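You operate a simulated robot arm through the tools that you are given. There is no shell and no other tool. Be economical: measure what you need, move in short steps, check, and stop when the job is done.

Carry out the task below with a simulated two-armed robot. There is one attempt and no reset: what you move stays moved.

JOB
Tip the leaves from the yellow basket into the leaf box, then rinse off what clings.
Fine: rinse under the tap; basket on the drying mat, tap off, red lid seated on the leaf box.

Only the result counts: the job must be done as asked and must still hold three seconds after the hand-in. Knocking over, shifting, dropping, spilling or breaking anything else fails it. A push-on lid holds only when it is set on centred and level and pressed home; a screw cap is set on level and turned clockwise until tight.

ROBOT AND FRAMES
Two 6-joint arms with two-finger grippers on one trunk, on a base that drives. Base frame: it is fixed to the floor where the robot stands at the start and does not move with it; the origin is under the middle of the robot, x ahead of it, y to its left, z up; the surface under the hand at the start is at about z = 0.86. Units: m, degrees, N and s.
The left shoulder is at the start at [0.03, 0.178, 1.013], the right one opposite. With the tool pointing down near the work surface each hand reaches from about 0.42 to 0.84 m from the robot's upright axis, wherever it stands, measured 20 degrees to its own side. Places, roughly: basin [0.7, 0.7, 0.9]; drying mat [0.6, 0.4, 0.9]; tap [0.9, 0.6, 1]; yellow basket (13x13x10 cm) [0.5, 0.1, 0.9]. Payload 2.54 kg a hand.
Tool frame (each hand has its own): the origin (TCP) lies between the finger pads and is the grasp point; the fingertips stand 0.03 m ahead of it; z points along the fingers, y is the line along which they close. The gripper opens to 0.116 m. The gripper's body begins 0.095 m behind the TCP.
Orientation is told as [roll, pitch, yaw] about the base's x, y, z axes, in that order, counted from this pose: with the fingers straight down and closing along the base's y, the tool's x points along the base's -x, its y along +y and its z along -z.

CONTROLS
- The arms move only by the tool step_arm. It takes "left_series", "right_series" or both (then of equal length, played together; a hand with none holds still); each is a list of rows, each an object (a shift or turn left out is 0, a gripper value left out holds the last) with "slide": the shift along the tool's x, y, z in cm, a list of three; "dr": the turn, a rotation vector about the tool's x, y, z in degrees, a list of three. In form: [{"slide": [x, y, z], "dr": [rx, ry, rz]}, ...]. A call has 1 to 12 rows; each row shifts and turns the commanded pose from where the row before left it, along the tool's axes as they then stand. "left_fingers" and "right_fingers" are, for a hand that has rows, the finger opening in cm, from 0 to 11.6, set as the call begins (left out, the last holds). Each row takes 0.2 s and may step no farther than 0.05 m and 8.6 degrees from the row before; otherwise, or with a gripper value out of range, the whole call is refused. A pose out of reach is approached as far as the arm can. The call stops where the force on the tool passes 40 N (or 10 N more than at its start, if that is more) or the arm is blocked; 0.2 s more then pass. The fingers move at their own pace (about 0.153 m/s each) and stop on an object; they squeeze with about 33 N. The grip force told is the motor's: it shows also when the fingers shut on nothing. Time passes only in rows, and 0.2 s behind the last, so rows that do not move let the fingers close. The reply holds the time, the measured pose of the TCP, the force on the tool along the base axes, the opening and the grip force, in the units named above and with some noise, with the torque about the TCP (base axes, N m) and any sound that the robot's microphone picked up, and new pictures: "views" is both (left out), scene, wrist or none (wrist: the cameras of the hands that moved).
- Cameras (640 x 400 px; columns grow to the right, rows downward): "scene" is now at [0.0385, 0.0224, 1.7472]; the picture's right is [0.32, -0.95, 0.00], its down [-0.78, -0.26, -0.57] and it looks along [0.54, 0.18, -0.82] (base axes); focal length 258 px, centre (320, 200). "left" rides on the left gripper at [0.069, 0.015, -0.122] in its tool frame; the picture's right is [-0.21, 0.98, 0.00], its down [-0.83, -0.18, -0.53] and it looks along [-0.52, -0.11, 0.85] (tool axes); focal length 251 px, centre (320, 200). "right" rides on the right gripper at [0.069, -0.015, -0.122] in its tool frame; the picture's right is [0.21, 0.98, 0.00], its down [-0.83, 0.18, -0.53] and it looks along [-0.52, 0.11, 0.85] (tool axes); focal length 251 px, centre (320, 200). There is no depth. A picture from a camera that has moved, and an enlarged one, comes with that camera's place and axes in the base frame and with its lens. The place of the scene camera against the robot may be out by one fixed shift of up to 0.025 m in any direction.
- slide_trunk(by): slides the trunk up (or, below 0, down) by that many m; the arms and the scene camera ride with it, the base frame stays. It gives what a move gives, with no picture.
- steer(legs): drives the robot by 1 to 6 legs, each [ahead, left, turn to the left] in m, m and degrees, along the robot's own axes; the way and the turn of a leg run together, so that a leg with both is an arc; at most 1.5 m and 180 degrees a leg. The arms and the cameras ride along, it lands a little off, and it stops where it bumps. It gives what a move gives, and a new picture of the scene camera.
- turn_head(pan, tilt): turns the head with the scene camera to pan (to the left, within 143 degrees either way) and tilt (down, from -29 to 69), counted from straight ahead of the robot. It gives what a move gives, and a new picture of the scene camera.
- close_up(camera, box): a new picture of the part [left, top, right, bottom] of that camera's present view, enlarged. It takes no simulated time.
- job_done(): hands the job in; it is judged then, once.

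Go step by step. Nothing tells you exact positions but the pictures and the camera data: compare them with the known pose of the tool, close in by small moves and look again before you grip or let go. The budget is 120 turns and 260 pictures, counting those below and the enlarged ones. Unless the task says otherwise, let go and move clear before handing in, and close with one line.

The tools are called after "Request:" as name(argument=value, ...) on one line, values as JSON. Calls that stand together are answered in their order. step_arm: Moves the arms, as the interface text tells. Its arguments: {"type":"object","properties":{"left_series":{"type":"array","items":{"type":"object","properties":{"slide":{"type":"array","items":{"type":"number"}},"dr":{"type":"array","items":{"type":"number"}}}}},"left_fingers":{"type":"number"},"right_series":{"type":"array","items":{"type":"object","properties":{"slide":{"type":"array","items":{"type":"number"}},"dr":{"type":"array","items":{"type":"number"}}}}},"right_fingers":{"type":"number"},"views":{"type":"string","enum":["both","scene","wrist","none"]}},"required":[]} The other tools are called the same way: slide_trunk (by) slides the trunk up or down; steer (legs) drives the base; turn_head (pan, tilt) turns the head that bears the scene camera; close_up (camera, box) takes an enlarged picture of a part of a camera's view; job_done () hands the job in.

At the start:

```text
time: 0.0
left_position: [0.3594, 0.325, 1.2533]
left_tcp_rot: [-0.1, 0.0, 0.0]
left_ft_force: [-0.6, 0.2, 0.4]
left_moment: [0.02, 0.03, 0.02]
left_width: 0.1158
left_grasp_force: 0.2
right_position: [0.5958, -0.035, 1.2425]
right_tcp_rot: [0.0, 0.0, 0.0]
right_ft_force: [0.2, 0.7, 0.1]
right_moment: [0.01, 0.02, -0.01]
right_width: 0.1161
right_grasp_force: 0.1
trunk travel left (down, up): [-0.225, 0.315]
robot x, y, heading: [0.0005, 0.0028, -0.5]
head pan, tilt: [18.6, 54.9]
```

scene: 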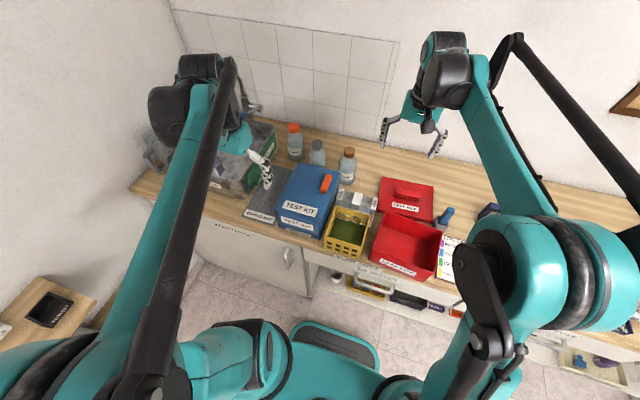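
right: 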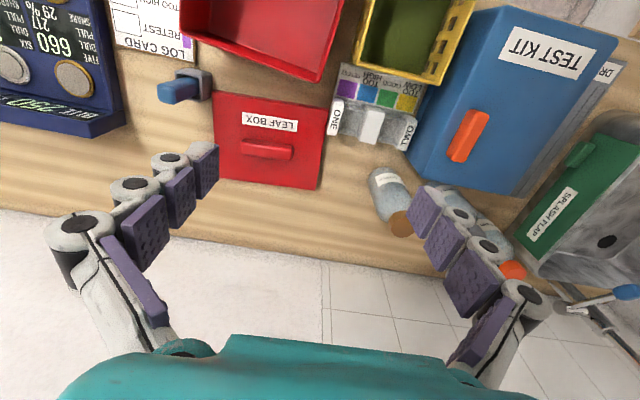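
left: 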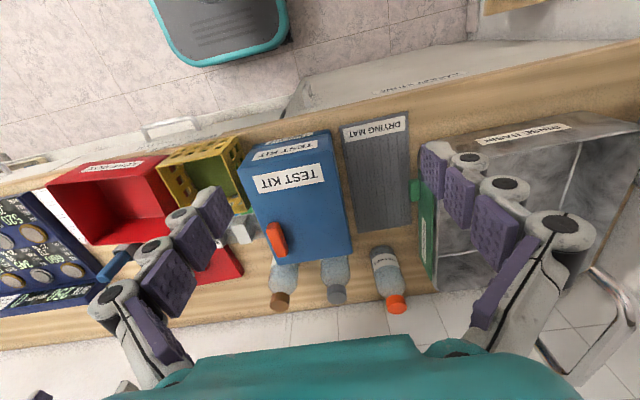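

I see the yellow basket with leaves between the blue test kit and the red leaf box, with the lid behind the box and the basin far left behind a "splash flap". I'll look more closely before moving.

Request:
close_up(camera="scene", box=[300, 160, 480, 290])

Request:
close_up(camera="scene", box=[130, 90, 330, 230])

Request:
close_up(camera="left", box=[380, 100, 640, 380])

Request:
close_up(camera="right", box=[180, 0, 480, 200])

```text
3.08 times, centred on (390, 225) of scene
camera zoom: at [0.0385, 0.0224, 1.7472], right [0.32, -0.95, 0.0], down [-0.78, -0.26, -0.57], along [0.54, 0.18, -0.82], focal length 795 px, centre (105, 123)
```

zoom: 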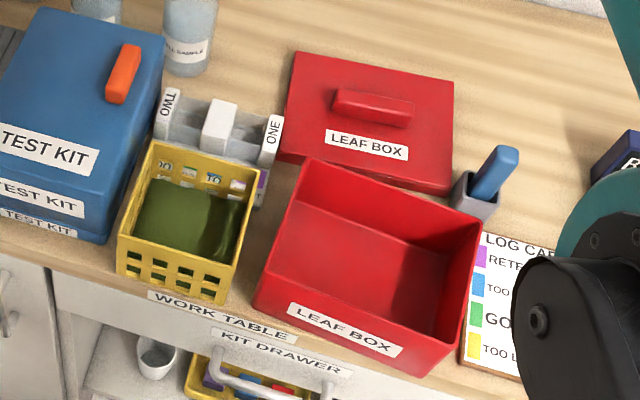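

```text
2.86 times, centred on (230, 160) of scene
camera zoom: at [0.0385, 0.0224, 1.7472], right [0.32, -0.95, 0.0], down [-0.78, -0.26, -0.57], along [0.54, 0.18, -0.82], focal length 739 px, centre (577, 314)
```

zoom: 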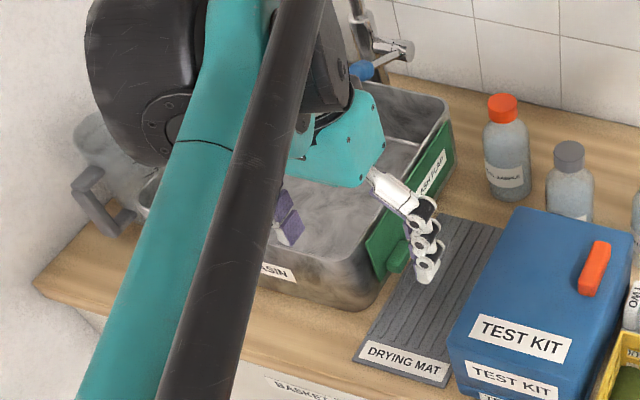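

```text
1.43 times, centred on (510, 240) of left
camera zoom: at [0.2914, 0.3403, 1.3771], right [0.21, 0.98, 0.0], down [0.83, -0.18, 0.53], along [0.52, -0.11, -0.85], focal length 359 px, centre (49, 143)
```

zoom: 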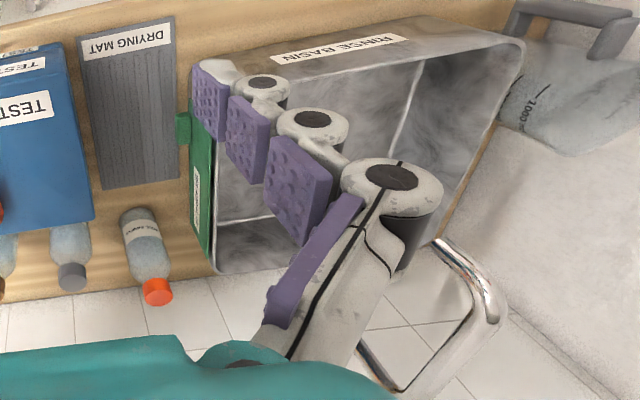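

```text
2.00 times, centred on (330, 100) of right
camera zoom: at [0.5267, -0.0501, 1.3635], right [-0.21, 0.98, 0.0], down [0.83, 0.18, 0.53], along [0.52, 0.11, -0.85], focal length 503 px, centre (300, 400)
```

zoom: 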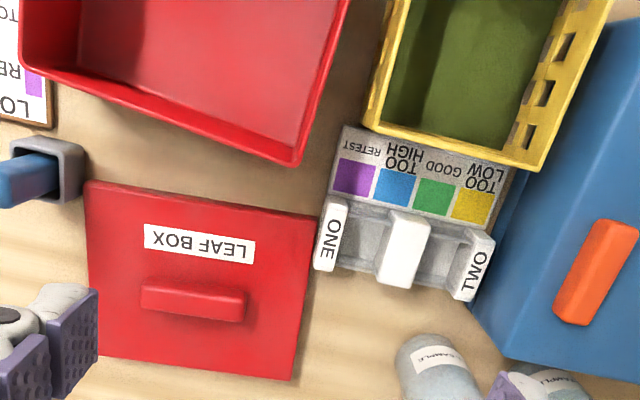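

Basket centre comes out at about (0.485, 0.07), rim near z 0.96; the leaf box is centred near (0.49, -0.13) and the lid near (0.74, -0.12). I'll move the right arm aside and bring the left hand above the basket's right wall.

Request:
step_arm(right_series=[{"slide": [0, -4.5, 0]}, {"slide": [0, -4.5, 0]}, {"slide": [0, -4.5, 0]}, {"slide": [0, -4.5, 0]}, {"slide": [0, -4.5, 0]}, {"slide": [0, -4.5, 0]}, {"slide": [0, -4.5, 0]}, {"slide": [0, -4.5, 0]}], views="none")

Request:
step_arm(left_series=[{"slide": [-1.575, -3.96, 0.8]}, {"slide": [-1.575, -3.96, 0.8]}, {"slide": [-1.575, -3.96, 0.8]}, {"slide": [-1.575, -3.96, 0.8]}, {"slide": [-1.575, -3.96, 0.8]}, {"slide": [-1.575, -3.96, 0.8]}, {"slide": [-1.575, -3.96, 0.8]}, {"slide": [-1.575, -3.96, 0.8]}], left_fingers=4, views="both")

Request:
turn_head(pan=40, tilt=40)

```text
time: 1.8
left_position: [0.3601, 0.3228, 1.2553]
left_tcp_rot: [0.1, 0.0, 0.0]
left_ft_force: [0.7, 0.1, -0.8]
left_moment: [0.05, -0.02, 0.0]
left_width: 0.1158
left_grasp_force: 0.0
right_position: [0.5964, -0.3957, 1.239]
right_tcp_rot: [0.2, 0.0, 0.0]
right_ft_force: [0.3, -0.9, 0.3]
right_moment: [0.05, 0.0, -0.03]
right_width: 0.1161
right_grasp_force: 0.0
trunk travel left (down, up): [-0.225, 0.315]
robot x, y, heading: [0.0027, 0.0055, -0.1]
head pan, tilt: [18.6, 54.9]
```

```text
time: 3.6
left_position: [0.4882, 0.0079, 1.1912]
left_tcp_rot: [0.2, 0.1, 0.0]
left_ft_force: [0.2, -0.4, 0.3]
left_moment: [0.01, 0.04, 0.03]
left_width: 0.04
left_grasp_force: 0.1
right_position: [0.5983, -0.3965, 1.2402]
right_tcp_rot: [0.1, 0.1, 0.0]
right_ft_force: [0.0, -0.1, -0.3]
right_moment: [0.0, 0.01, -0.02]
right_width: 0.1158
right_grasp_force: 0.0
trunk travel left (down, up): [-0.225, 0.315]
robot x, y, heading: [0.001, 0.0019, 0.0]
head pan, tilt: [18.6, 54.9]
camera scene: at [0.0401, 0.0206, 1.7471], right [0.32, -0.95, 0.0], down [-0.78, -0.26, -0.57], along [0.54, 0.18, -0.82], focal length 258 px, centre (320, 200)
camera left: at [0.4187, 0.022, 1.3133], right [0.21, 0.98, 0.0], down [0.83, -0.18, 0.53], along [0.52, -0.11, -0.85], focal length 251 px, centre (320, 200)
```

scene: 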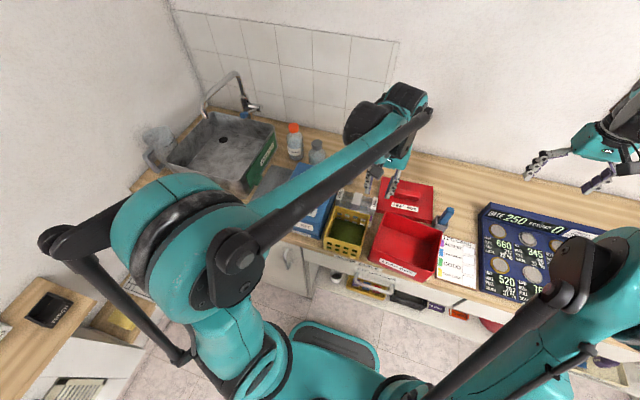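
left: 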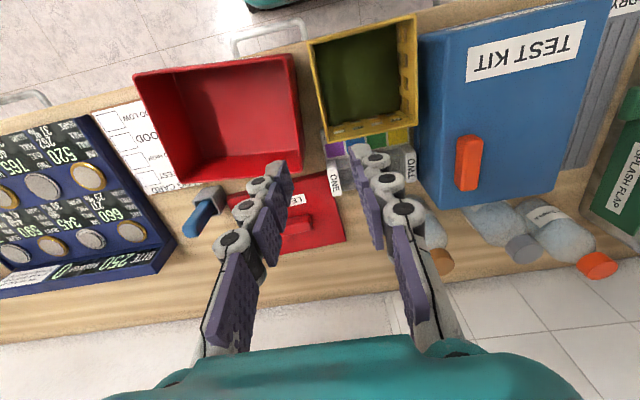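

```text
time: 4.5
left_position: [0.4856, 0.009, 1.1918]
left_tcp_rot: [0.0, 0.0, 0.0]
left_ft_force: [1.0, -0.1, 0.0]
left_moment: [-0.01, 0.06, 0.02]
left_width: 0.04
left_grasp_force: 0.0
right_position: [0.5964, -0.3958, 1.2397]
right_tcp_rot: [0.0, 0.0, -0.1]
right_ft_force: [0.4, -0.2, -0.3]
right_moment: [0.03, 0.03, -0.01]
right_width: 0.1158
right_grasp_force: 0.1
trunk travel left (down, up): [-0.225, 0.315]
robot x, y, heading: [-0.0026, -0.0038, 0.0]
head pan, tilt: [40.0, 40.0]
camera scene: at [0.0355, 0.0535, 1.7677], right [0.64, -0.77, 0.0], down [-0.49, -0.41, -0.77], along [0.59, 0.49, -0.64], focal length 258 px, centre (320, 200)
```

scene: 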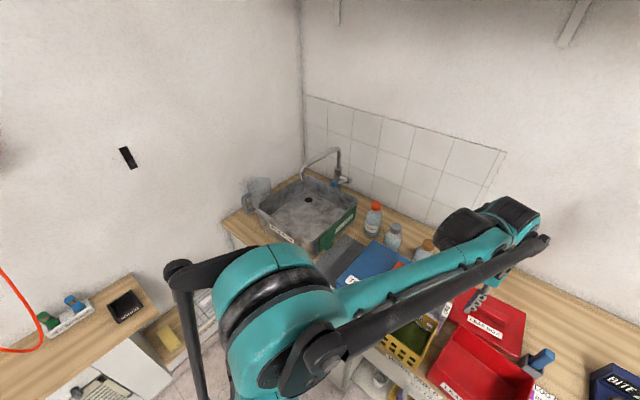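

Request:
close_up(camera="scene", box=[240, 130, 400, 260])

Request:
close_up(camera="left", box=[120, 0, 440, 200])

```text
3.08 times, centred on (320, 195) of scene
camera zoom: at [0.0355, 0.0535, 1.7677], right [0.64, -0.77, 0.0], down [-0.49, -0.41, -0.77], along [0.59, 0.49, -0.64], focal length 795 px, centre (320, 215)
```

zoom: 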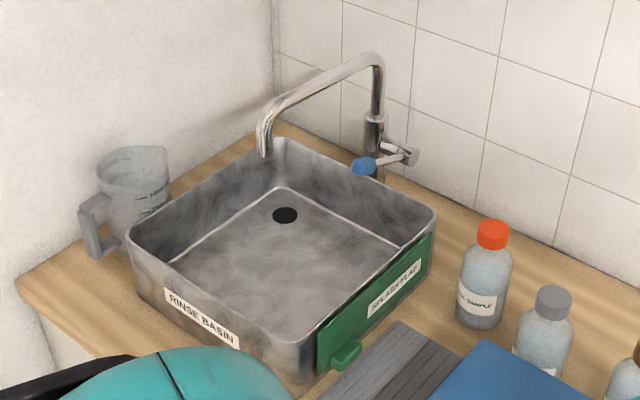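

```text
2.00 times, centred on (280, 100) of left
camera zoom: at [0.4176, 0.0239, 1.3138], right [0.21, 0.98, 0.0], down [0.83, -0.18, 0.53], along [0.52, -0.11, -0.85], focal length 503 px, centre (400, 400)
```

zoom: 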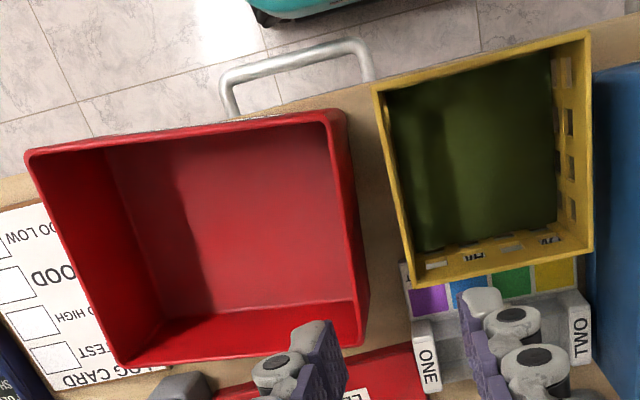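

The basin, tap (blue-ended lever) and a green flap are visible; the basket's right wall is at y≈0.01 with a gap of about 3 cm to the leaf box. I'll lower toward the wall and check.

Request:
step_arm(left_series=[{"slide": [-1.2, 0.2, 4]}, {"slide": [0, 0, 4]}, {"slide": [0, 0, 4]}, {"slide": [0, 0, 4]}, {"slide": [0, 0, 1.5]}], left_fingers=2.6, views="wrist")

Request:
turn_head(pan=8, tilt=60)

Request:
close_up(camera="left", box=[200, 50, 460, 210])

Request:
close_up(camera="scene", box=[240, 120, 440, 260])

```text
time: 5.7
left_position: [0.4975, 0.0119, 1.0147]
left_tcp_rot: [-0.1, 0.0, 0.0]
left_ft_force: [0.0, 0.7, 0.0]
left_moment: [-0.01, -0.05, 0.02]
left_width: 0.0257
left_grasp_force: 0.1
right_position: [0.5967, -0.3945, 1.2399]
right_tcp_rot: [0.0, 0.0, 0.0]
right_ft_force: [-0.8, 0.4, 0.4]
right_moment: [-0.03, 0.0, 0.02]
right_width: 0.116
right_grasp_force: 0.1
trunk travel left (down, up): [-0.225, 0.315]
robot x, y, heading: [0.0031, 0.0015, -0.2]
head pan, tilt: [40.0, 40.0]
camera left: at [0.4283, 0.0264, 1.1374], right [0.21, 0.98, 0.0], down [0.83, -0.18, 0.53], along [0.52, -0.11, -0.85], focal length 251 px, centre (320, 200)
```

left: 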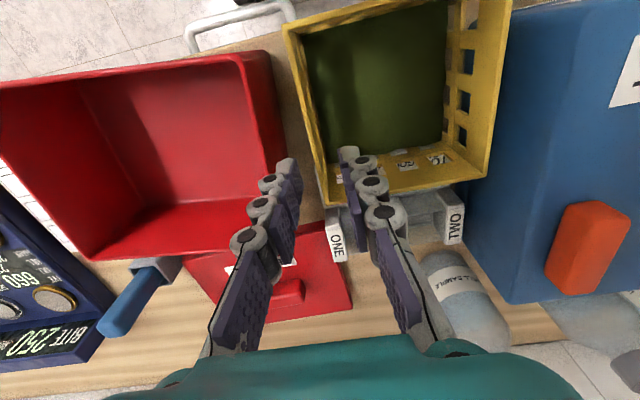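

```text
time: 6.6
left_position: [0.4974, 0.012, 1.015]
left_tcp_rot: [0.1, 0.0, 0.0]
left_ft_force: [0.5, 0.3, -0.1]
left_moment: [-0.01, 0.0, 0.0]
left_width: 0.026
left_grasp_force: 0.0
right_position: [0.5971, -0.3945, 1.2401]
right_tcp_rot: [-0.1, 0.0, 0.0]
right_ft_force: [-0.1, 0.2, 0.0]
right_moment: [-0.03, 0.01, 0.03]
right_width: 0.1161
right_grasp_force: 0.1
trunk travel left (down, up): [-0.225, 0.315]
robot x, y, heading: [-0.0009, -0.0016, 0.2]
head pan, tilt: [8.0, 60.0]
camera scene: at [0.0362, 0.0086, 1.741], right [0.14, -0.99, 0.0], down [-0.86, -0.12, -0.5], along [0.5, 0.07, -0.87], focal length 258 px, centre (320, 200)
```

scene: 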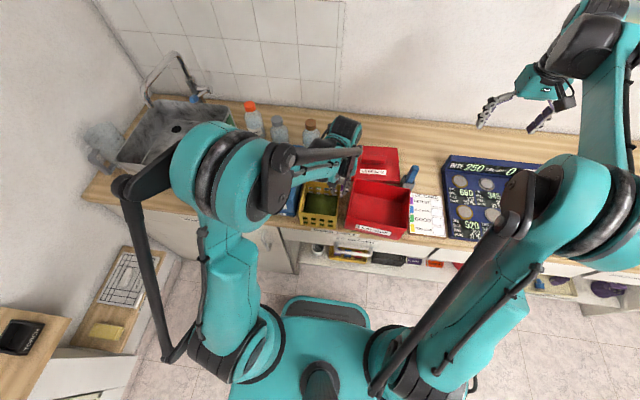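

```text
2.46 times, centred on (330, 130) of left
camera zoom: at [0.4284, 0.0264, 1.1379], right [0.21, 0.98, 0.0], down [0.83, -0.18, 0.53], along [0.52, -0.11, -0.85], focal length 619 px, centre (295, 372)
```

zoom: 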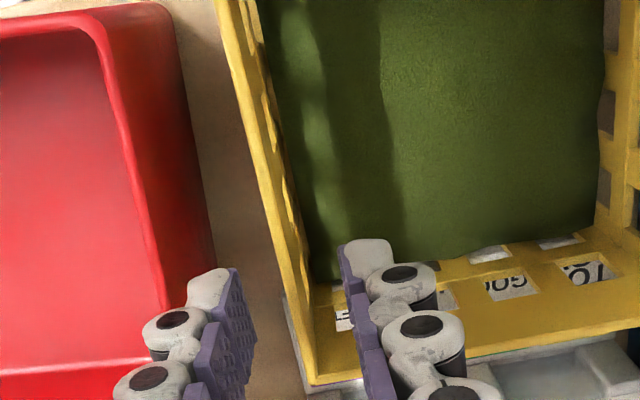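

```text
2.86 times, centred on (340, 190) of scene
camera zoom: at [0.0362, 0.0086, 1.741], right [0.14, -0.99, 0.0], down [-0.86, -0.12, -0.5], along [0.5, 0.07, -0.87], focal length 739 px, centre (263, 229)
```

zoom: 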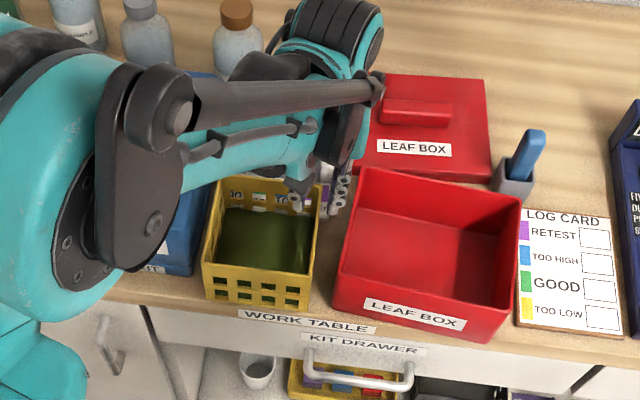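

The fingers straddle the right wall (y≈0.010) with a clear gap to the leaf box. I'll lower 6 cm and close.

Request:
step_arm(left_series=[{"slide": [0, -0.1, 2.5]}, {"slide": [0, 0, 2]}, {"slide": [0, 0, 1.6]}], views="wrist")

Request:
close_up(camera="left", box=[200, 50, 460, 210])

```text
time: 7.4
left_position: [0.4977, 0.0112, 0.9532]
left_tcp_rot: [0.0, 0.0, 0.0]
left_ft_force: [0.3, 0.2, -0.3]
left_moment: [-0.01, 0.02, 0.0]
left_width: 0.0258
left_grasp_force: 0.1
right_position: [0.5965, -0.3945, 1.2407]
right_tcp_rot: [0.0, 0.0, 0.0]
right_ft_force: [-0.1, -0.1, -1.0]
right_moment: [0.02, 0.03, 0.03]
right_width: 0.1159
right_grasp_force: 0.0
trunk travel left (down, up): [-0.225, 0.315]
robot x, y, heading: [-0.0009, 0.0003, -0.2]
head pan, tilt: [8.0, 60.0]
camera left: at [0.4298, 0.0252, 1.0756], right [0.21, 0.98, 0.0], down [0.83, -0.18, 0.53], along [0.52, -0.11, -0.85], focal length 251 px, centre (320, 200)
```

left: 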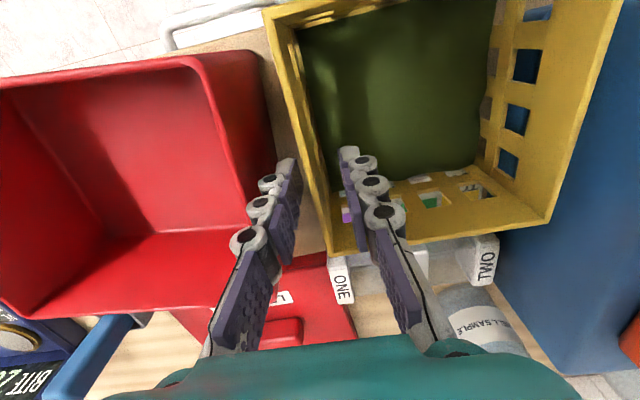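

```text
2.46 times, centred on (330, 130) of left
camera zoom: at [0.4298, 0.0252, 1.0756], right [0.21, 0.98, 0.0], down [0.83, -0.18, 0.53], along [0.52, -0.11, -0.85], focal length 619 px, centre (295, 372)
```

zoom: 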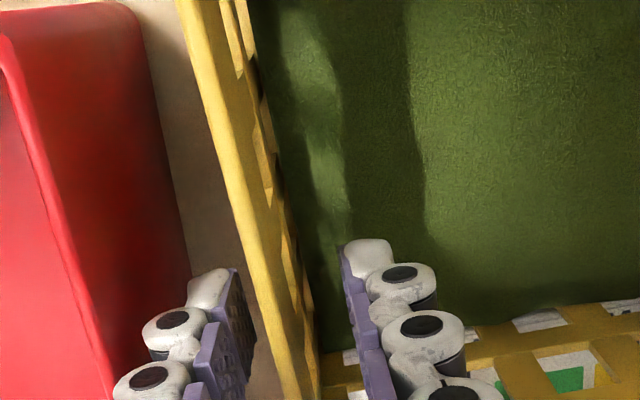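

Request:
step_arm(left_series=[{}, {}, {}], left_fingers=0, views="none")

Request:
step_arm(left_series=[{"slide": [0, 0, -1.5]}, {"slide": [0, 0, -2.5]}], views="both")

```text
time: 8.2
left_position: [0.4984, 0.0112, 0.9532]
left_tcp_rot: [0.1, 0.0, -0.1]
left_ft_force: [-0.4, -0.3, -0.8]
left_moment: [-0.06, 0.0, 0.02]
left_width: 0.0061
left_grasp_force: 32.1
right_position: [0.5963, -0.3941, 1.2396]
right_tcp_rot: [0.1, 0.0, 0.1]
right_ft_force: [-0.1, 0.2, -0.4]
right_moment: [0.02, -0.02, 0.02]
right_width: 0.1161
right_grasp_force: 0.0
trunk travel left (down, up): [-0.225, 0.315]
robot x, y, heading: [-0.0016, 0.0001, -0.1]
head pan, tilt: [8.0, 60.0]
```

```text
time: 8.8
left_position: [0.4979, 0.0098, 0.9948]
left_tcp_rot: [0.0, 0.0, 0.0]
left_ft_force: [-0.8, 0.5, -0.6]
left_moment: [-0.07, -0.02, 0.0]
left_width: 0.0057
left_grasp_force: 31.9
right_position: [0.5965, -0.3942, 1.2405]
right_tcp_rot: [0.0, -0.1, 0.0]
right_ft_force: [-0.5, 0.3, -0.3]
right_moment: [0.01, 0.0, -0.03]
right_width: 0.1161
right_grasp_force: 0.1
trunk travel left (down, up): [-0.225, 0.315]
robot x, y, heading: [-0.0051, 0.0005, 0.2]
head pan, tilt: [8.0, 60.0]
camera scene: at [0.0354, 0.0086, 1.741], right [0.14, -0.99, 0.0], down [-0.86, -0.12, -0.5], along [0.5, 0.07, -0.87], focal length 258 px, centre (320, 200)
camera left: at [0.4288, 0.0244, 1.1171], right [0.21, 0.98, 0.0], down [0.83, -0.18, 0.53], along [0.52, -0.11, -0.85], focal length 251 px, centre (320, 200)
```

scene: 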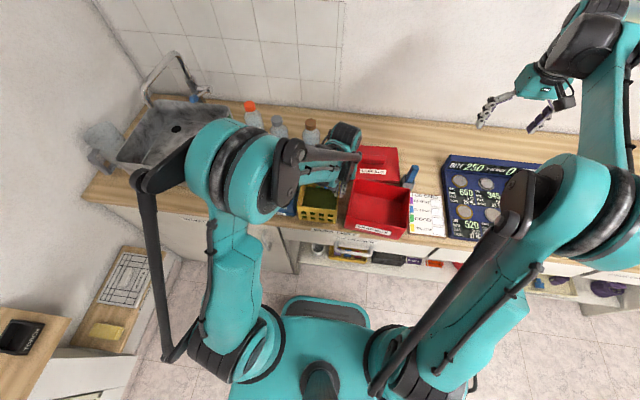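
left: 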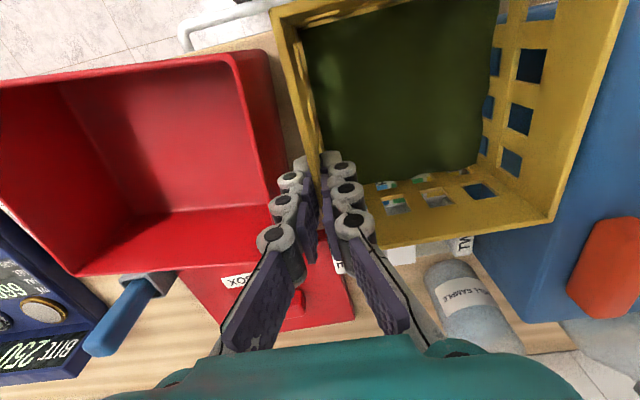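

The basket is held and lifts freely. I'll raise it and carry it over the leaf box.

Request:
step_arm(left_series=[{"slide": [0, 0, -4.5]}, {"slide": [0, 0, -4.5]}, {"slide": [0, 0, -4.5]}, {"slide": [0, 0, -3]}, {"slide": [-0.35, -4, -0.5]}, {"slide": [-0.35, -4, -0.5]}, {"slide": [-0.35, -4, -0.5]}, {"slide": [-0.35, -4, -0.5]}], views="both")

```text
time: 10.6
left_position: [0.5138, -0.1541, 1.1783]
left_tcp_rot: [0.1, 0.0, 0.0]
left_ft_force: [0.0, -0.2, -0.5]
left_moment: [-0.03, -0.02, -0.01]
left_width: 0.0059
left_grasp_force: 32.2
right_position: [0.5968, -0.3961, 1.2399]
right_tcp_rot: [0.1, -0.1, 0.0]
right_ft_force: [0.4, -0.9, 0.9]
right_moment: [0.08, 0.02, 0.01]
right_width: 0.116
right_grasp_force: 0.1
trunk travel left (down, up): [-0.225, 0.315]
robot x, y, heading: [-0.0012, -0.0015, 0.1]
head pan, tilt: [8.0, 60.0]
camera scene: at [0.0366, 0.0066, 1.741], right [0.14, -0.99, 0.0], down [-0.86, -0.12, -0.5], along [0.49, 0.07, -0.87], focal length 258 px, centre (320, 200)
camera left: at [0.4448, -0.139, 1.3007], right [0.21, 0.98, 0.0], down [0.83, -0.18, 0.53], along [0.52, -0.11, -0.85], focal length 251 px, centre (320, 200)
```

scene: 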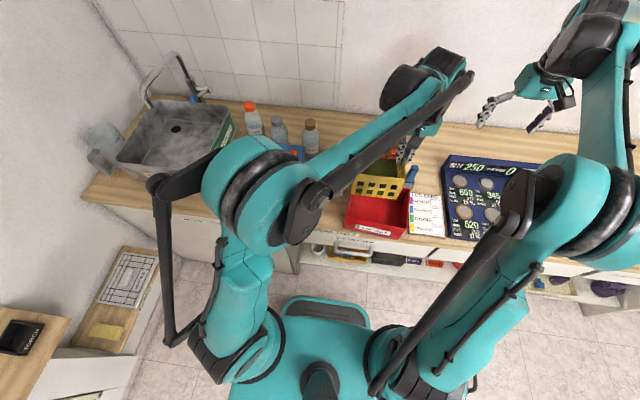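
left: 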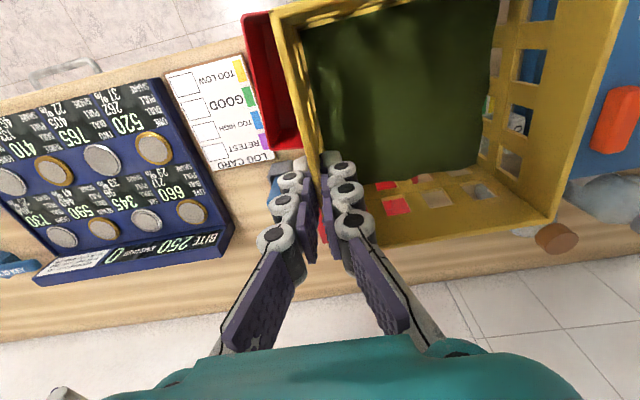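

Over the box. I'll begin tipping to ~34° and check that the wrist follows.

Request:
step_arm(left_series=[{"slide": [0, -1, 0], "dr": [8.5, 0, 0]}, {"slide": [0, -1, 0], "dr": [8.5, 0, 0]}, {"slide": [0, -1, 0], "dr": [8.5, 0, 0]}, {"slide": [0, -1, 0], "dr": [8.5, 0, 0]}], views="both")

```text
time: 11.6
left_position: [0.5139, -0.1893, 1.1892]
left_tcp_rot: [-34.2, 0.0, 0.0]
left_ft_force: [-0.3, 0.5, -0.2]
left_moment: [-0.04, -0.05, -0.01]
left_width: 0.0062
left_grasp_force: 32.2
right_position: [0.5968, -0.3945, 1.2415]
right_tcp_rot: [0.0, 0.1, 0.1]
right_ft_force: [-0.1, 0.2, 0.5]
right_moment: [0.0, 0.0, -0.01]
right_width: 0.1159
right_grasp_force: 0.1
trunk travel left (down, up): [-0.225, 0.315]
robot x, y, heading: [-0.0001, 0.0012, -0.1]
head pan, tilt: [8.0, 60.0]
camera scene: at [0.0363, 0.0089, 1.741], right [0.14, -0.99, 0.0], down [-0.86, -0.12, -0.5], along [0.49, 0.07, -0.87], focal length 258 px, centre (320, 200)
camera left: at [0.4447, -0.1082, 1.2823], right [0.21, 0.81, -0.55], down [0.83, 0.15, 0.54], along [0.52, -0.57, -0.64], focal length 251 px, centre (320, 200)
```

scene: 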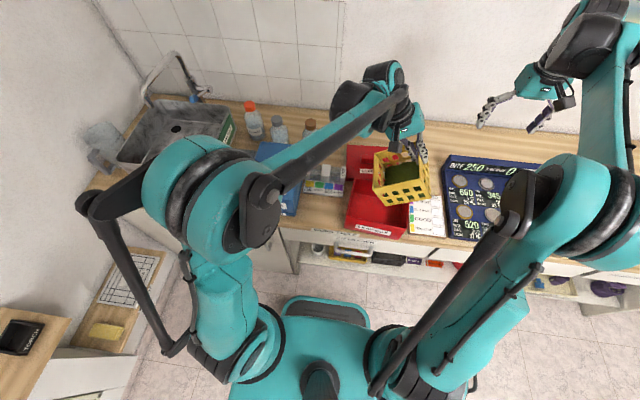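
left: 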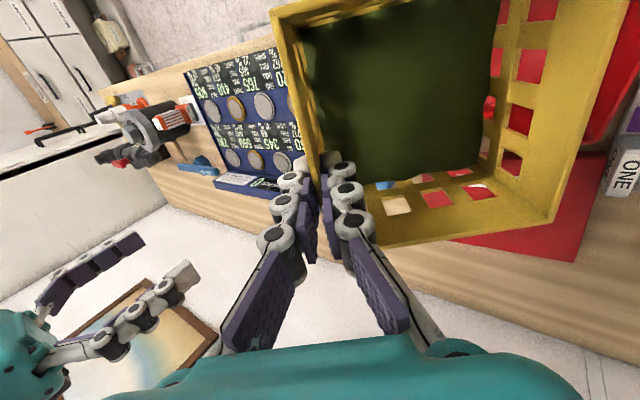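

Request:
step_arm(left_series=[{"dr": [8.5, 0, 0]}, {"dr": [8.5, 0, 0]}, {"dr": [8.5, 0, 0]}, {}, {"slide": [0, 0.8, -1.39], "dr": [8.5, 0, 0]}, {"slide": [0, 0.6, -1.48], "dr": [8.5, 0, 0]}, {"slide": [0, 0.36, -1.56], "dr": [8.5, 0, 0]}], views="both")

```text
time: 13.2
left_position: [0.5134, -0.1391, 1.1885]
left_tcp_rot: [-85.1, 0.0, 0.1]
left_ft_force: [0.2, -0.4, -0.7]
left_moment: [0.04, -0.03, 0.0]
left_width: 0.0059
left_grasp_force: 32.0
right_position: [0.598, -0.3934, 1.241]
right_tcp_rot: [0.0, 0.1, 0.0]
right_ft_force: [0.4, 0.2, 0.6]
right_moment: [-0.04, 0.01, 0.02]
right_width: 0.1158
right_grasp_force: 0.1
trunk travel left (down, up): [-0.225, 0.315]
robot x, y, heading: [-0.0033, 0.0014, 0.0]
head pan, tilt: [8.0, 60.0]
camera scene: at [0.0374, 0.0094, 1.7409], right [0.14, -0.99, 0.0], down [-0.86, -0.12, -0.5], along [0.49, 0.07, -0.87], focal length 258 px, centre (320, 200)
camera left: at [0.4444, -0.0163, 1.184], right [0.21, 0.08, -0.97], down [0.83, 0.52, 0.23], along [0.52, -0.85, 0.04], focal length 251 px, centre (320, 200)
```

scene: 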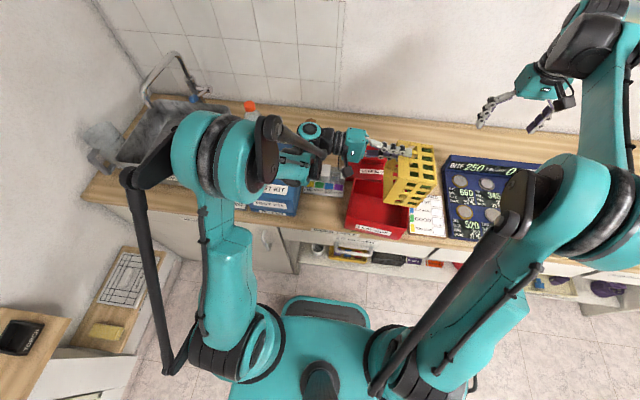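
left: 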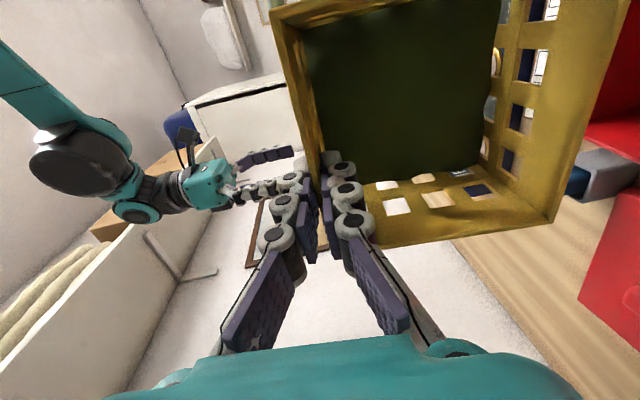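

The leaves still hold as one mass at 85°. I'll tip further to about 127°, keeping them over the box.

Request:
step_arm(left_series=[{"slide": [0, -0.7, -1.17], "dr": [8.5, 0, 0]}, {"slide": [0, -0.88, -1.04], "dr": [8.5, 0, 0]}, {"slide": [0, -1.01, -0.91], "dr": [8.5, 0, 0]}, {"slide": [0, -1.14, -0.73], "dr": [8.5, 0, 0]}, {"slide": [0, -1.23, -0.58], "dr": [8.5, 0, 0]}, {}, {}], views="both")

```text
time: 14.8
left_position: [0.5133, -0.086, 1.2285]
left_tcp_rot: [-127.4, -0.1, -0.1]
left_ft_force: [0.6, 0.4, -0.4]
left_moment: [0.09, -0.04, 0.03]
left_width: 0.0059
left_grasp_force: 31.9
right_position: [0.5969, -0.3941, 1.2397]
right_tcp_rot: [0.0, 0.0, 0.0]
right_ft_force: [1.2, 0.4, 0.9]
right_moment: [0.03, 0.03, 0.01]
right_width: 0.1159
right_grasp_force: 0.0
trunk travel left (down, up): [-0.225, 0.315]
robot x, y, heading: [0.0015, -0.0, 0.2]
head pan, tilt: [8.0, 60.0]
camera scene: at [0.0365, 0.0083, 1.741], right [0.14, -0.99, 0.0], down [-0.86, -0.12, -0.5], along [0.49, 0.07, -0.87], focal length 258 px, centre (320, 200)
camera left: at [0.4443, 0.0018, 1.1425], right [0.21, -0.59, -0.77], down [0.83, 0.53, -0.18], along [0.52, -0.6, 0.61], focal length 251 px, centre (320, 200)
```

scene: 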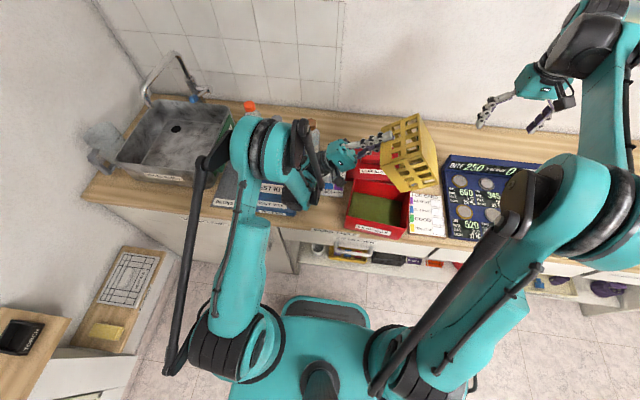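
left: 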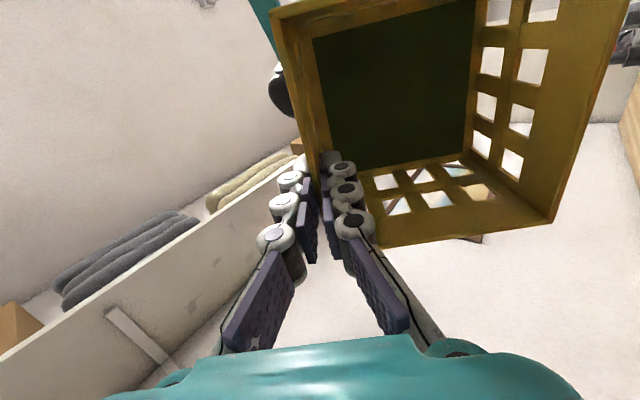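

The leaves dropped into the box and a thin layer still clings to the basket bottom. Checking closely.

Request:
close_up(camera="scene", box=[310, 130, 470, 250])

Request:
close_up(camera="left", box=[260, 0, 640, 240])

```text
3.33 times, centred on (390, 190) of scene
camera zoom: at [0.0365, 0.0083, 1.741], right [0.14, -0.99, 0.0], down [-0.86, -0.12, -0.5], along [0.49, 0.07, -0.87], focal length 862 px, centre (87, 233)
```

zoom: 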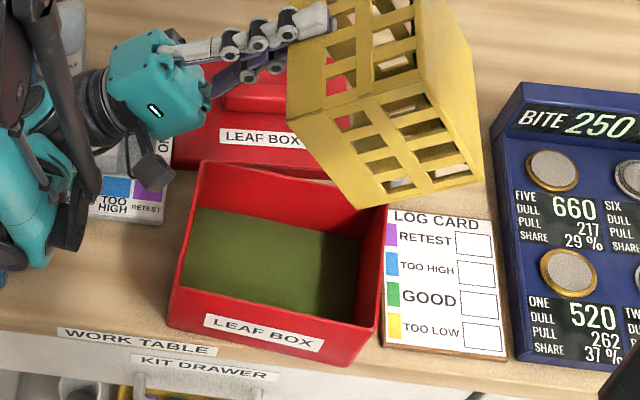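

```text
1.67 times, centred on (450, 120) of left
camera zoom: at [0.4443, 0.0018, 1.1425], right [0.21, -0.59, -0.77], down [0.83, 0.53, -0.18], along [0.52, -0.6, 0.61], focal length 419 px, centre (103, 333)
```

zoom: 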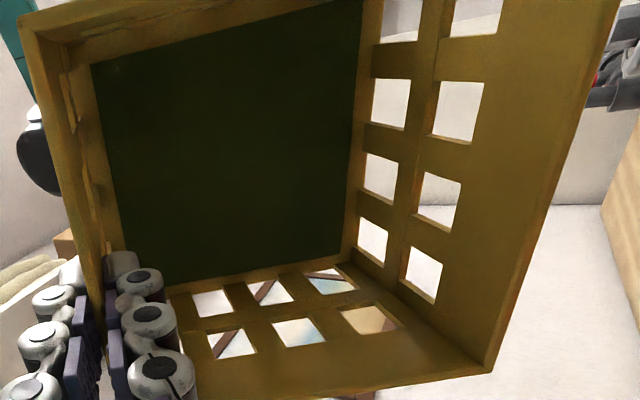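

Tipping succeeded. I'll turn the basket upright again over the box, then move it left out of the way so the right hand can take the lid.

Request:
step_arm(left_series=[{"dr": [-8.5, 0, 0]}, {"dr": [-8.5, 0, 0]}, {"dr": [-8.5, 0, 0]}, {"dr": [-8.5, 0, 0]}, {"dr": [-8.5, 0, 0]}, {"dr": [-8.5, 0, 0]}, {"dr": [-8.5, 0, 0]}, {"dr": [-8.5, 0, 0]}, {"dr": [-8.5, 0, 0]}, {"dr": [-8.5, 0, 0]}, {"dr": [-8.5, 0, 0]}, {"dr": [-8.5, 0, 0]}], views="none")

Request:
step_arm(left_series=[{"dr": [-8.5, 0, 0]}, {"dr": [-8.5, 0, 0]}, {"dr": [-8.4, 0, 0]}, {"slide": [1, 4, 0]}, {"slide": [1, 4, 0]}, {"slide": [1, 4, 0]}, {"slide": [1, 4, 0]}, {"slide": [1, 4, 0]}, {"slide": [0, 4, 0]}, {"slide": [0, 4, 0]}], views="both")

```text
time: 17.4
left_position: [0.5128, -0.0855, 1.2285]
left_tcp_rot: [-25.4, 0.1, 0.0]
left_ft_force: [0.0, 0.5, -1.4]
left_moment: [-0.04, -0.04, -0.02]
left_width: 0.0057
left_grasp_force: 32.3
right_position: [0.5966, -0.3955, 1.2393]
right_tcp_rot: [0.0, 0.0, 0.0]
right_ft_force: [0.1, -0.7, -0.4]
right_moment: [0.04, -0.01, -0.01]
right_width: 0.1159
right_grasp_force: 0.1
trunk travel left (down, up): [-0.225, 0.315]
robot x, y, heading: [0.0015, -0.0022, 0.1]
head pan, tilt: [8.0, 60.0]
```

```text
time: 19.6
left_position: [0.4654, 0.1947, 1.2279]
left_tcp_rot: [-0.1, -0.1, 0.0]
left_ft_force: [0.0, -0.6, -2.0]
left_moment: [-0.07, -0.02, 0.0]
left_width: 0.0059
left_grasp_force: 32.1
right_position: [0.5969, -0.3932, 1.241]
right_tcp_rot: [0.0, -0.1, 0.0]
right_ft_force: [-0.6, -0.1, 0.7]
right_moment: [-0.01, 0.0, -0.02]
right_width: 0.1158
right_grasp_force: 0.0
trunk travel left (down, up): [-0.225, 0.315]
robot x, y, heading: [-0.0011, -0.0027, -0.0]
head pan, tilt: [8.0, 60.0]
camera scene: at [0.0363, 0.0098, 1.741], right [0.14, -0.99, 0.0], down [-0.86, -0.12, -0.5], along [0.49, 0.07, -0.87], focal length 258 px, centre (320, 200)
camera left: at [0.3957, 0.2108, 1.3501], right [0.22, 0.98, 0.0], down [0.83, -0.18, 0.53], along [0.52, -0.12, -0.85], focal length 251 px, centre (320, 200)
```

scene: 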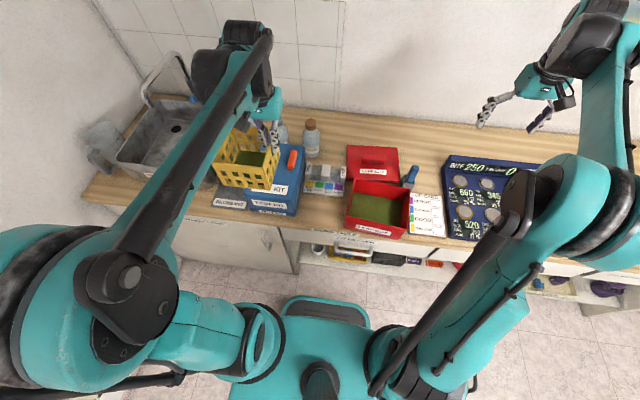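
left: 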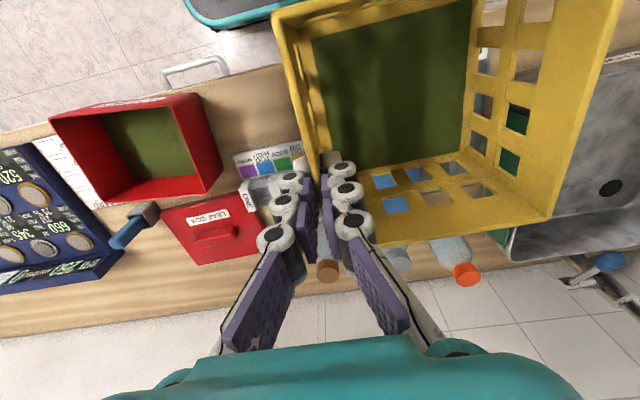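

Now measuring the lid and the box from the present view, and moving the right hand to look down on the lid.

Request:
step_arm(right_series=[{"slide": [0, 4, 0.5]}, {"slide": [0, 4, 0.5]}, {"slide": [0, 4, 0.5]}, {"slide": [0, 4, 0.5]}, {"slide": [0, 4, 0.5]}, {"slide": [0, 4, 0.5]}], right_fingers=11.6, views="wrist")

Request:
close_up(camera="right", box=[160, 0, 480, 200])

Request:
close_up(camera="scene", box=[310, 130, 470, 250])

```text
time: 21.0
left_position: [0.4646, 0.196, 1.2275]
left_tcp_rot: [-0.1, 0.0, 0.0]
left_ft_force: [-0.3, -0.3, -1.9]
left_moment: [-0.11, 0.03, -0.03]
left_width: 0.006
left_grasp_force: 32.0
right_position: [0.5967, -0.1531, 1.2112]
right_tcp_rot: [-0.1, 0.1, 0.0]
right_ft_force: [-0.2, 0.5, -0.1]
right_moment: [-0.05, 0.0, -0.02]
right_width: 0.116
right_grasp_force: 0.0
trunk travel left (down, up): [-0.225, 0.315]
robot x, y, heading: [0.0031, 0.0015, -0.2]
head pan, tilt: [8.0, 60.0]
camera right: at [0.5267, -0.1682, 1.3326], right [-0.21, 0.98, 0.0], down [0.83, 0.18, 0.53], along [0.52, 0.11, -0.85], focal length 251 px, centre (320, 200)
```

right: 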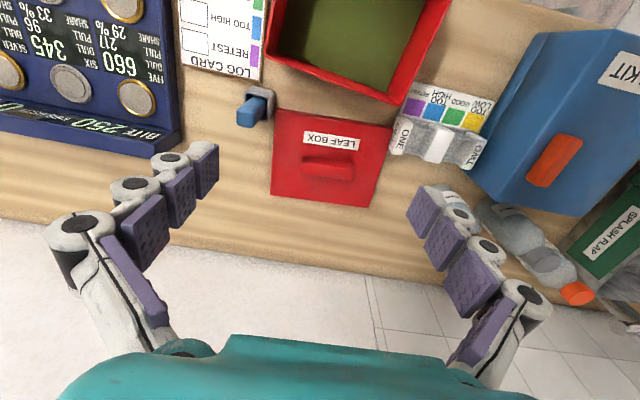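

```text
2.00 times, centred on (320, 100) of right
camera zoom: at [0.5267, -0.1682, 1.3326], right [-0.21, 0.98, 0.0], down [0.83, 0.18, 0.53], along [0.52, 0.11, -0.85], focal length 503 px, centre (320, 400)
```

zoom: 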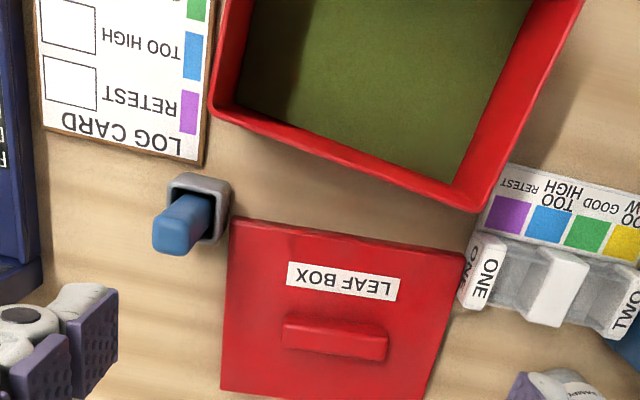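

```text
3.33 times, centred on (390, 190) of scene
camera zoom: at [0.0364, 0.0102, 1.741], right [0.14, -0.99, 0.0], down [-0.86, -0.12, -0.5], along [0.49, 0.07, -0.87], focal length 862 px, centre (87, 233)
```

zoom: 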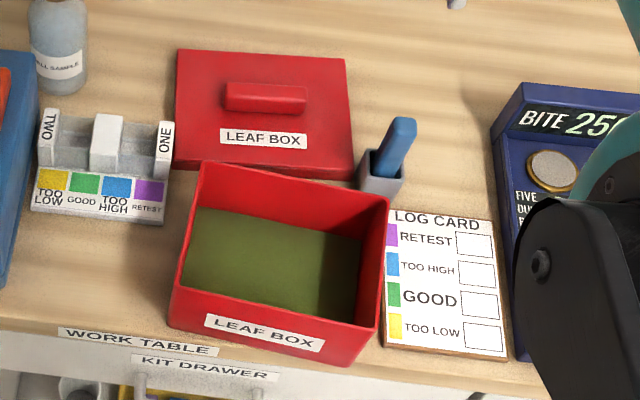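

The lid lies at about (0.717, -0.115), turned ~4°, handle ~9.7 cm long along y — it fits lengthwise in the open gripper. I'll move above it.

Request:
step_arm(right_series=[{"slide": [-3, 1, 3], "dr": [0, 0, -3.8]}, {"slide": [-3, 1, 3]}, {"slide": [-3, 1, 3]}, {"slide": [-2.8, 1, 4]}, {"slide": [0, 0, 4.5]}, {"slide": [0, 0, 3.5]}], right_fingers=11.6, views="wrist")

Request:
close_up(camera="right", box=[160, 60, 480, 260])

Request:
close_up(camera="scene", box=[310, 130, 470, 250])

```text
time: 22.4
left_position: [0.4657, 0.1948, 1.2283]
left_tcp_rot: [-0.1, 0.2, 0.0]
left_ft_force: [-0.1, 0.0, -1.1]
left_moment: [-0.08, -0.02, -0.02]
left_width: 0.0061
left_grasp_force: 32.1
right_position: [0.7131, -0.1102, 1.0]
right_tcp_rot: [-0.1, 0.0, 3.9]
right_ft_force: [0.5, 0.3, 0.4]
right_moment: [0.0, 0.01, 0.02]
right_width: 0.1158
right_grasp_force: 0.0
trunk travel left (down, up): [-0.225, 0.315]
robot x, y, heading: [0.0004, -0.0002, -0.1]
head pan, tilt: [8.0, 60.0]
camera right: at [0.6447, -0.1306, 1.1225], right [-0.28, 0.96, 0.0], down [0.81, 0.24, 0.53], along [0.51, 0.15, -0.85], focal length 251 px, centre (320, 200)
```

right: 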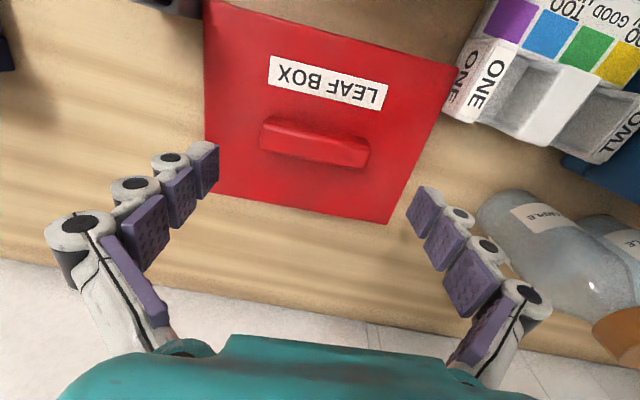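

```text
2.00 times, centred on (320, 160) of right
camera zoom: at [0.6447, -0.1306, 1.1225], right [-0.28, 0.96, 0.0], down [0.81, 0.24, 0.53], along [0.51, 0.15, -0.85], focal length 503 px, centre (320, 280)
```

zoom: 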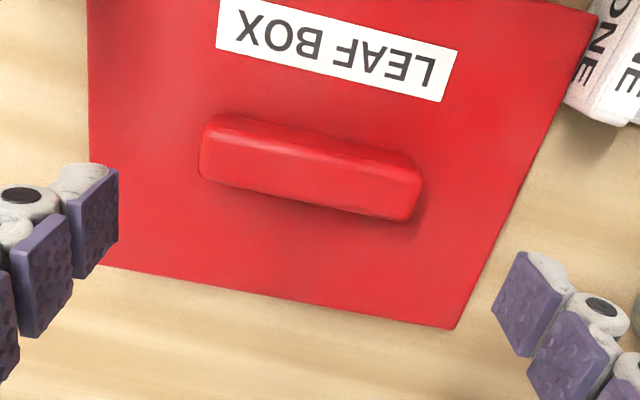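

```text
3.33 times, centred on (390, 190) of scene
camera zoom: at [0.0377, 0.0088, 1.741], right [0.14, -0.99, 0.0], down [-0.86, -0.12, -0.5], along [0.49, 0.07, -0.87], focal length 862 px, centre (87, 233)
```

zoom: 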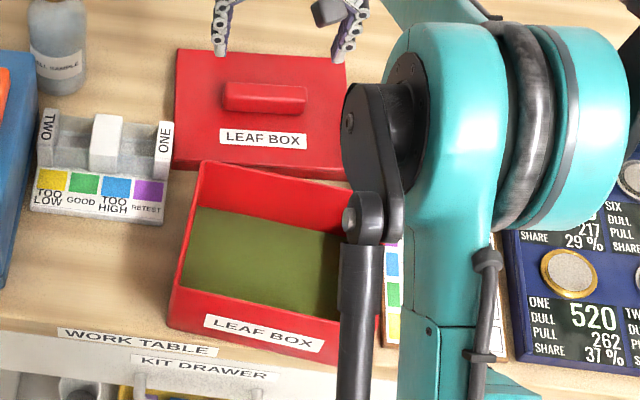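

Request:
step_arm(right_series=[{"slide": [-0.6, -0.3, 2], "dr": [0, 0, -0.5]}, {"slide": [0, 0, 3.0]}], right_fingers=11.6, views="wrist")

Request:
close_up(camera="scene", box=[340, 130, 420, 180])

```text
time: 23.0
left_position: [0.4654, 0.1949, 1.2284]
left_tcp_rot: [-0.1, 0.0, 0.0]
left_ft_force: [-0.4, -0.3, -0.3]
left_moment: [-0.04, -0.02, 0.0]
left_width: 0.0059
left_grasp_force: 32.5
right_position: [0.7183, -0.1109, 0.9505]
right_tcp_rot: [0.1, 0.0, 4.4]
right_ft_force: [-0.2, 0.2, -0.7]
right_moment: [-0.04, 0.01, -0.02]
right_width: 0.1159
right_grasp_force: 0.1
trunk travel left (down, up): [-0.225, 0.315]
robot x, y, heading: [0.0008, -0.0032, 0.0]
head pan, tilt: [8.0, 60.0]
camera right: at [0.6498, -0.1319, 1.072], right [-0.29, 0.96, 0.0], down [0.81, 0.24, 0.53], along [0.51, 0.15, -0.85], focal length 251 px, centre (320, 200)
```

right: 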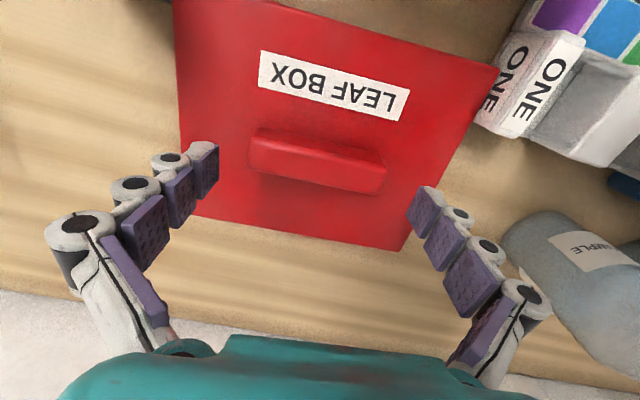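

```text
8.00 times, centred on (380, 155) of scene
camera zoom: at [0.0364, 0.0087, 1.741], right [0.14, -0.99, 0.0], down [-0.86, -0.12, -0.5], along [0.49, 0.07, -0.87], focal length 2068 px, centre (-160, 560)
```

zoom: 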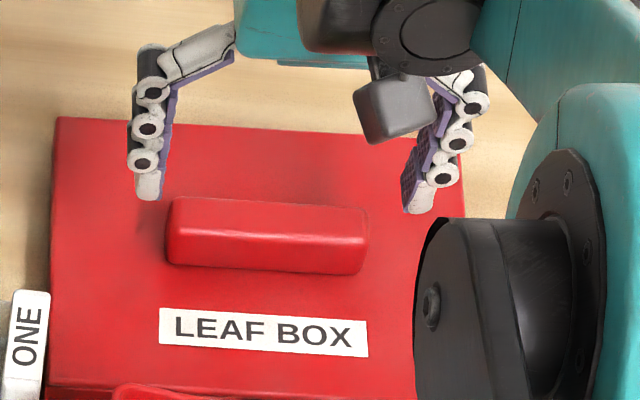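

Request:
step_arm(right_series=[{"slide": [0, 0, 1.6]}, {"slide": [0, 0, 1.4]}], right_fingers=11.6, views="wrist")

Request:
close_up(camera="scene", box=[340, 130, 420, 180])

```text
time: 23.6
left_position: [0.4659, 0.1949, 1.2272]
left_tcp_rot: [-0.2, 0.0, 0.1]
left_ft_force: [0.5, 0.0, 0.0]
left_moment: [-0.08, -0.01, -0.02]
left_width: 0.0061
left_grasp_force: 32.1
right_position: [0.7181, -0.1121, 0.9211]
right_tcp_rot: [0.0, 0.1, 4.3]
right_ft_force: [0.0, 0.1, 0.7]
right_moment: [-0.01, -0.01, 0.03]
right_width: 0.1162
right_grasp_force: 0.0
trunk travel left (down, up): [-0.225, 0.315]
robot x, y, heading: [0.0028, -0.0012, 0.2]
head pan, tilt: [8.0, 60.0]
camera right: at [0.6502, -0.1331, 1.0428], right [-0.29, 0.96, 0.0], down [0.81, 0.24, 0.53], along [0.51, 0.15, -0.85], focal length 251 px, centre (320, 200)
```

right: 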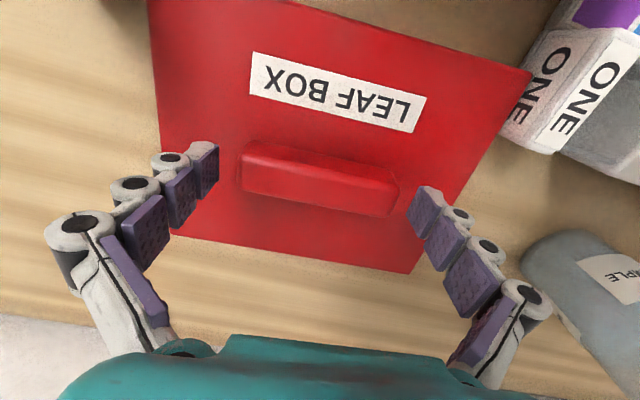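

```text
8.00 times, centred on (380, 155) of scene
camera zoom: at [0.0361, 0.0087, 1.741], right [0.14, -0.99, 0.0], down [-0.86, -0.12, -0.5], along [0.49, 0.07, -0.87], focal length 2068 px, centre (-160, 560)
```

zoom: 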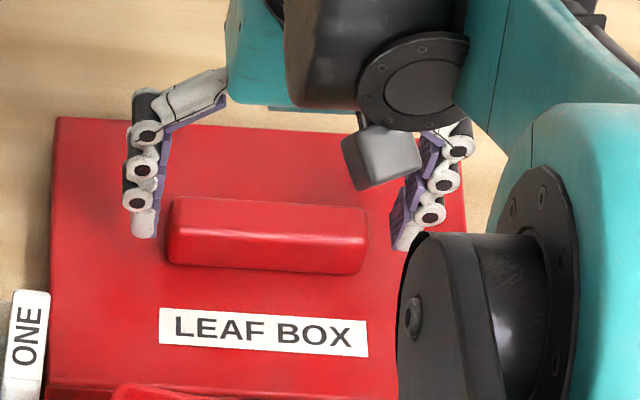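

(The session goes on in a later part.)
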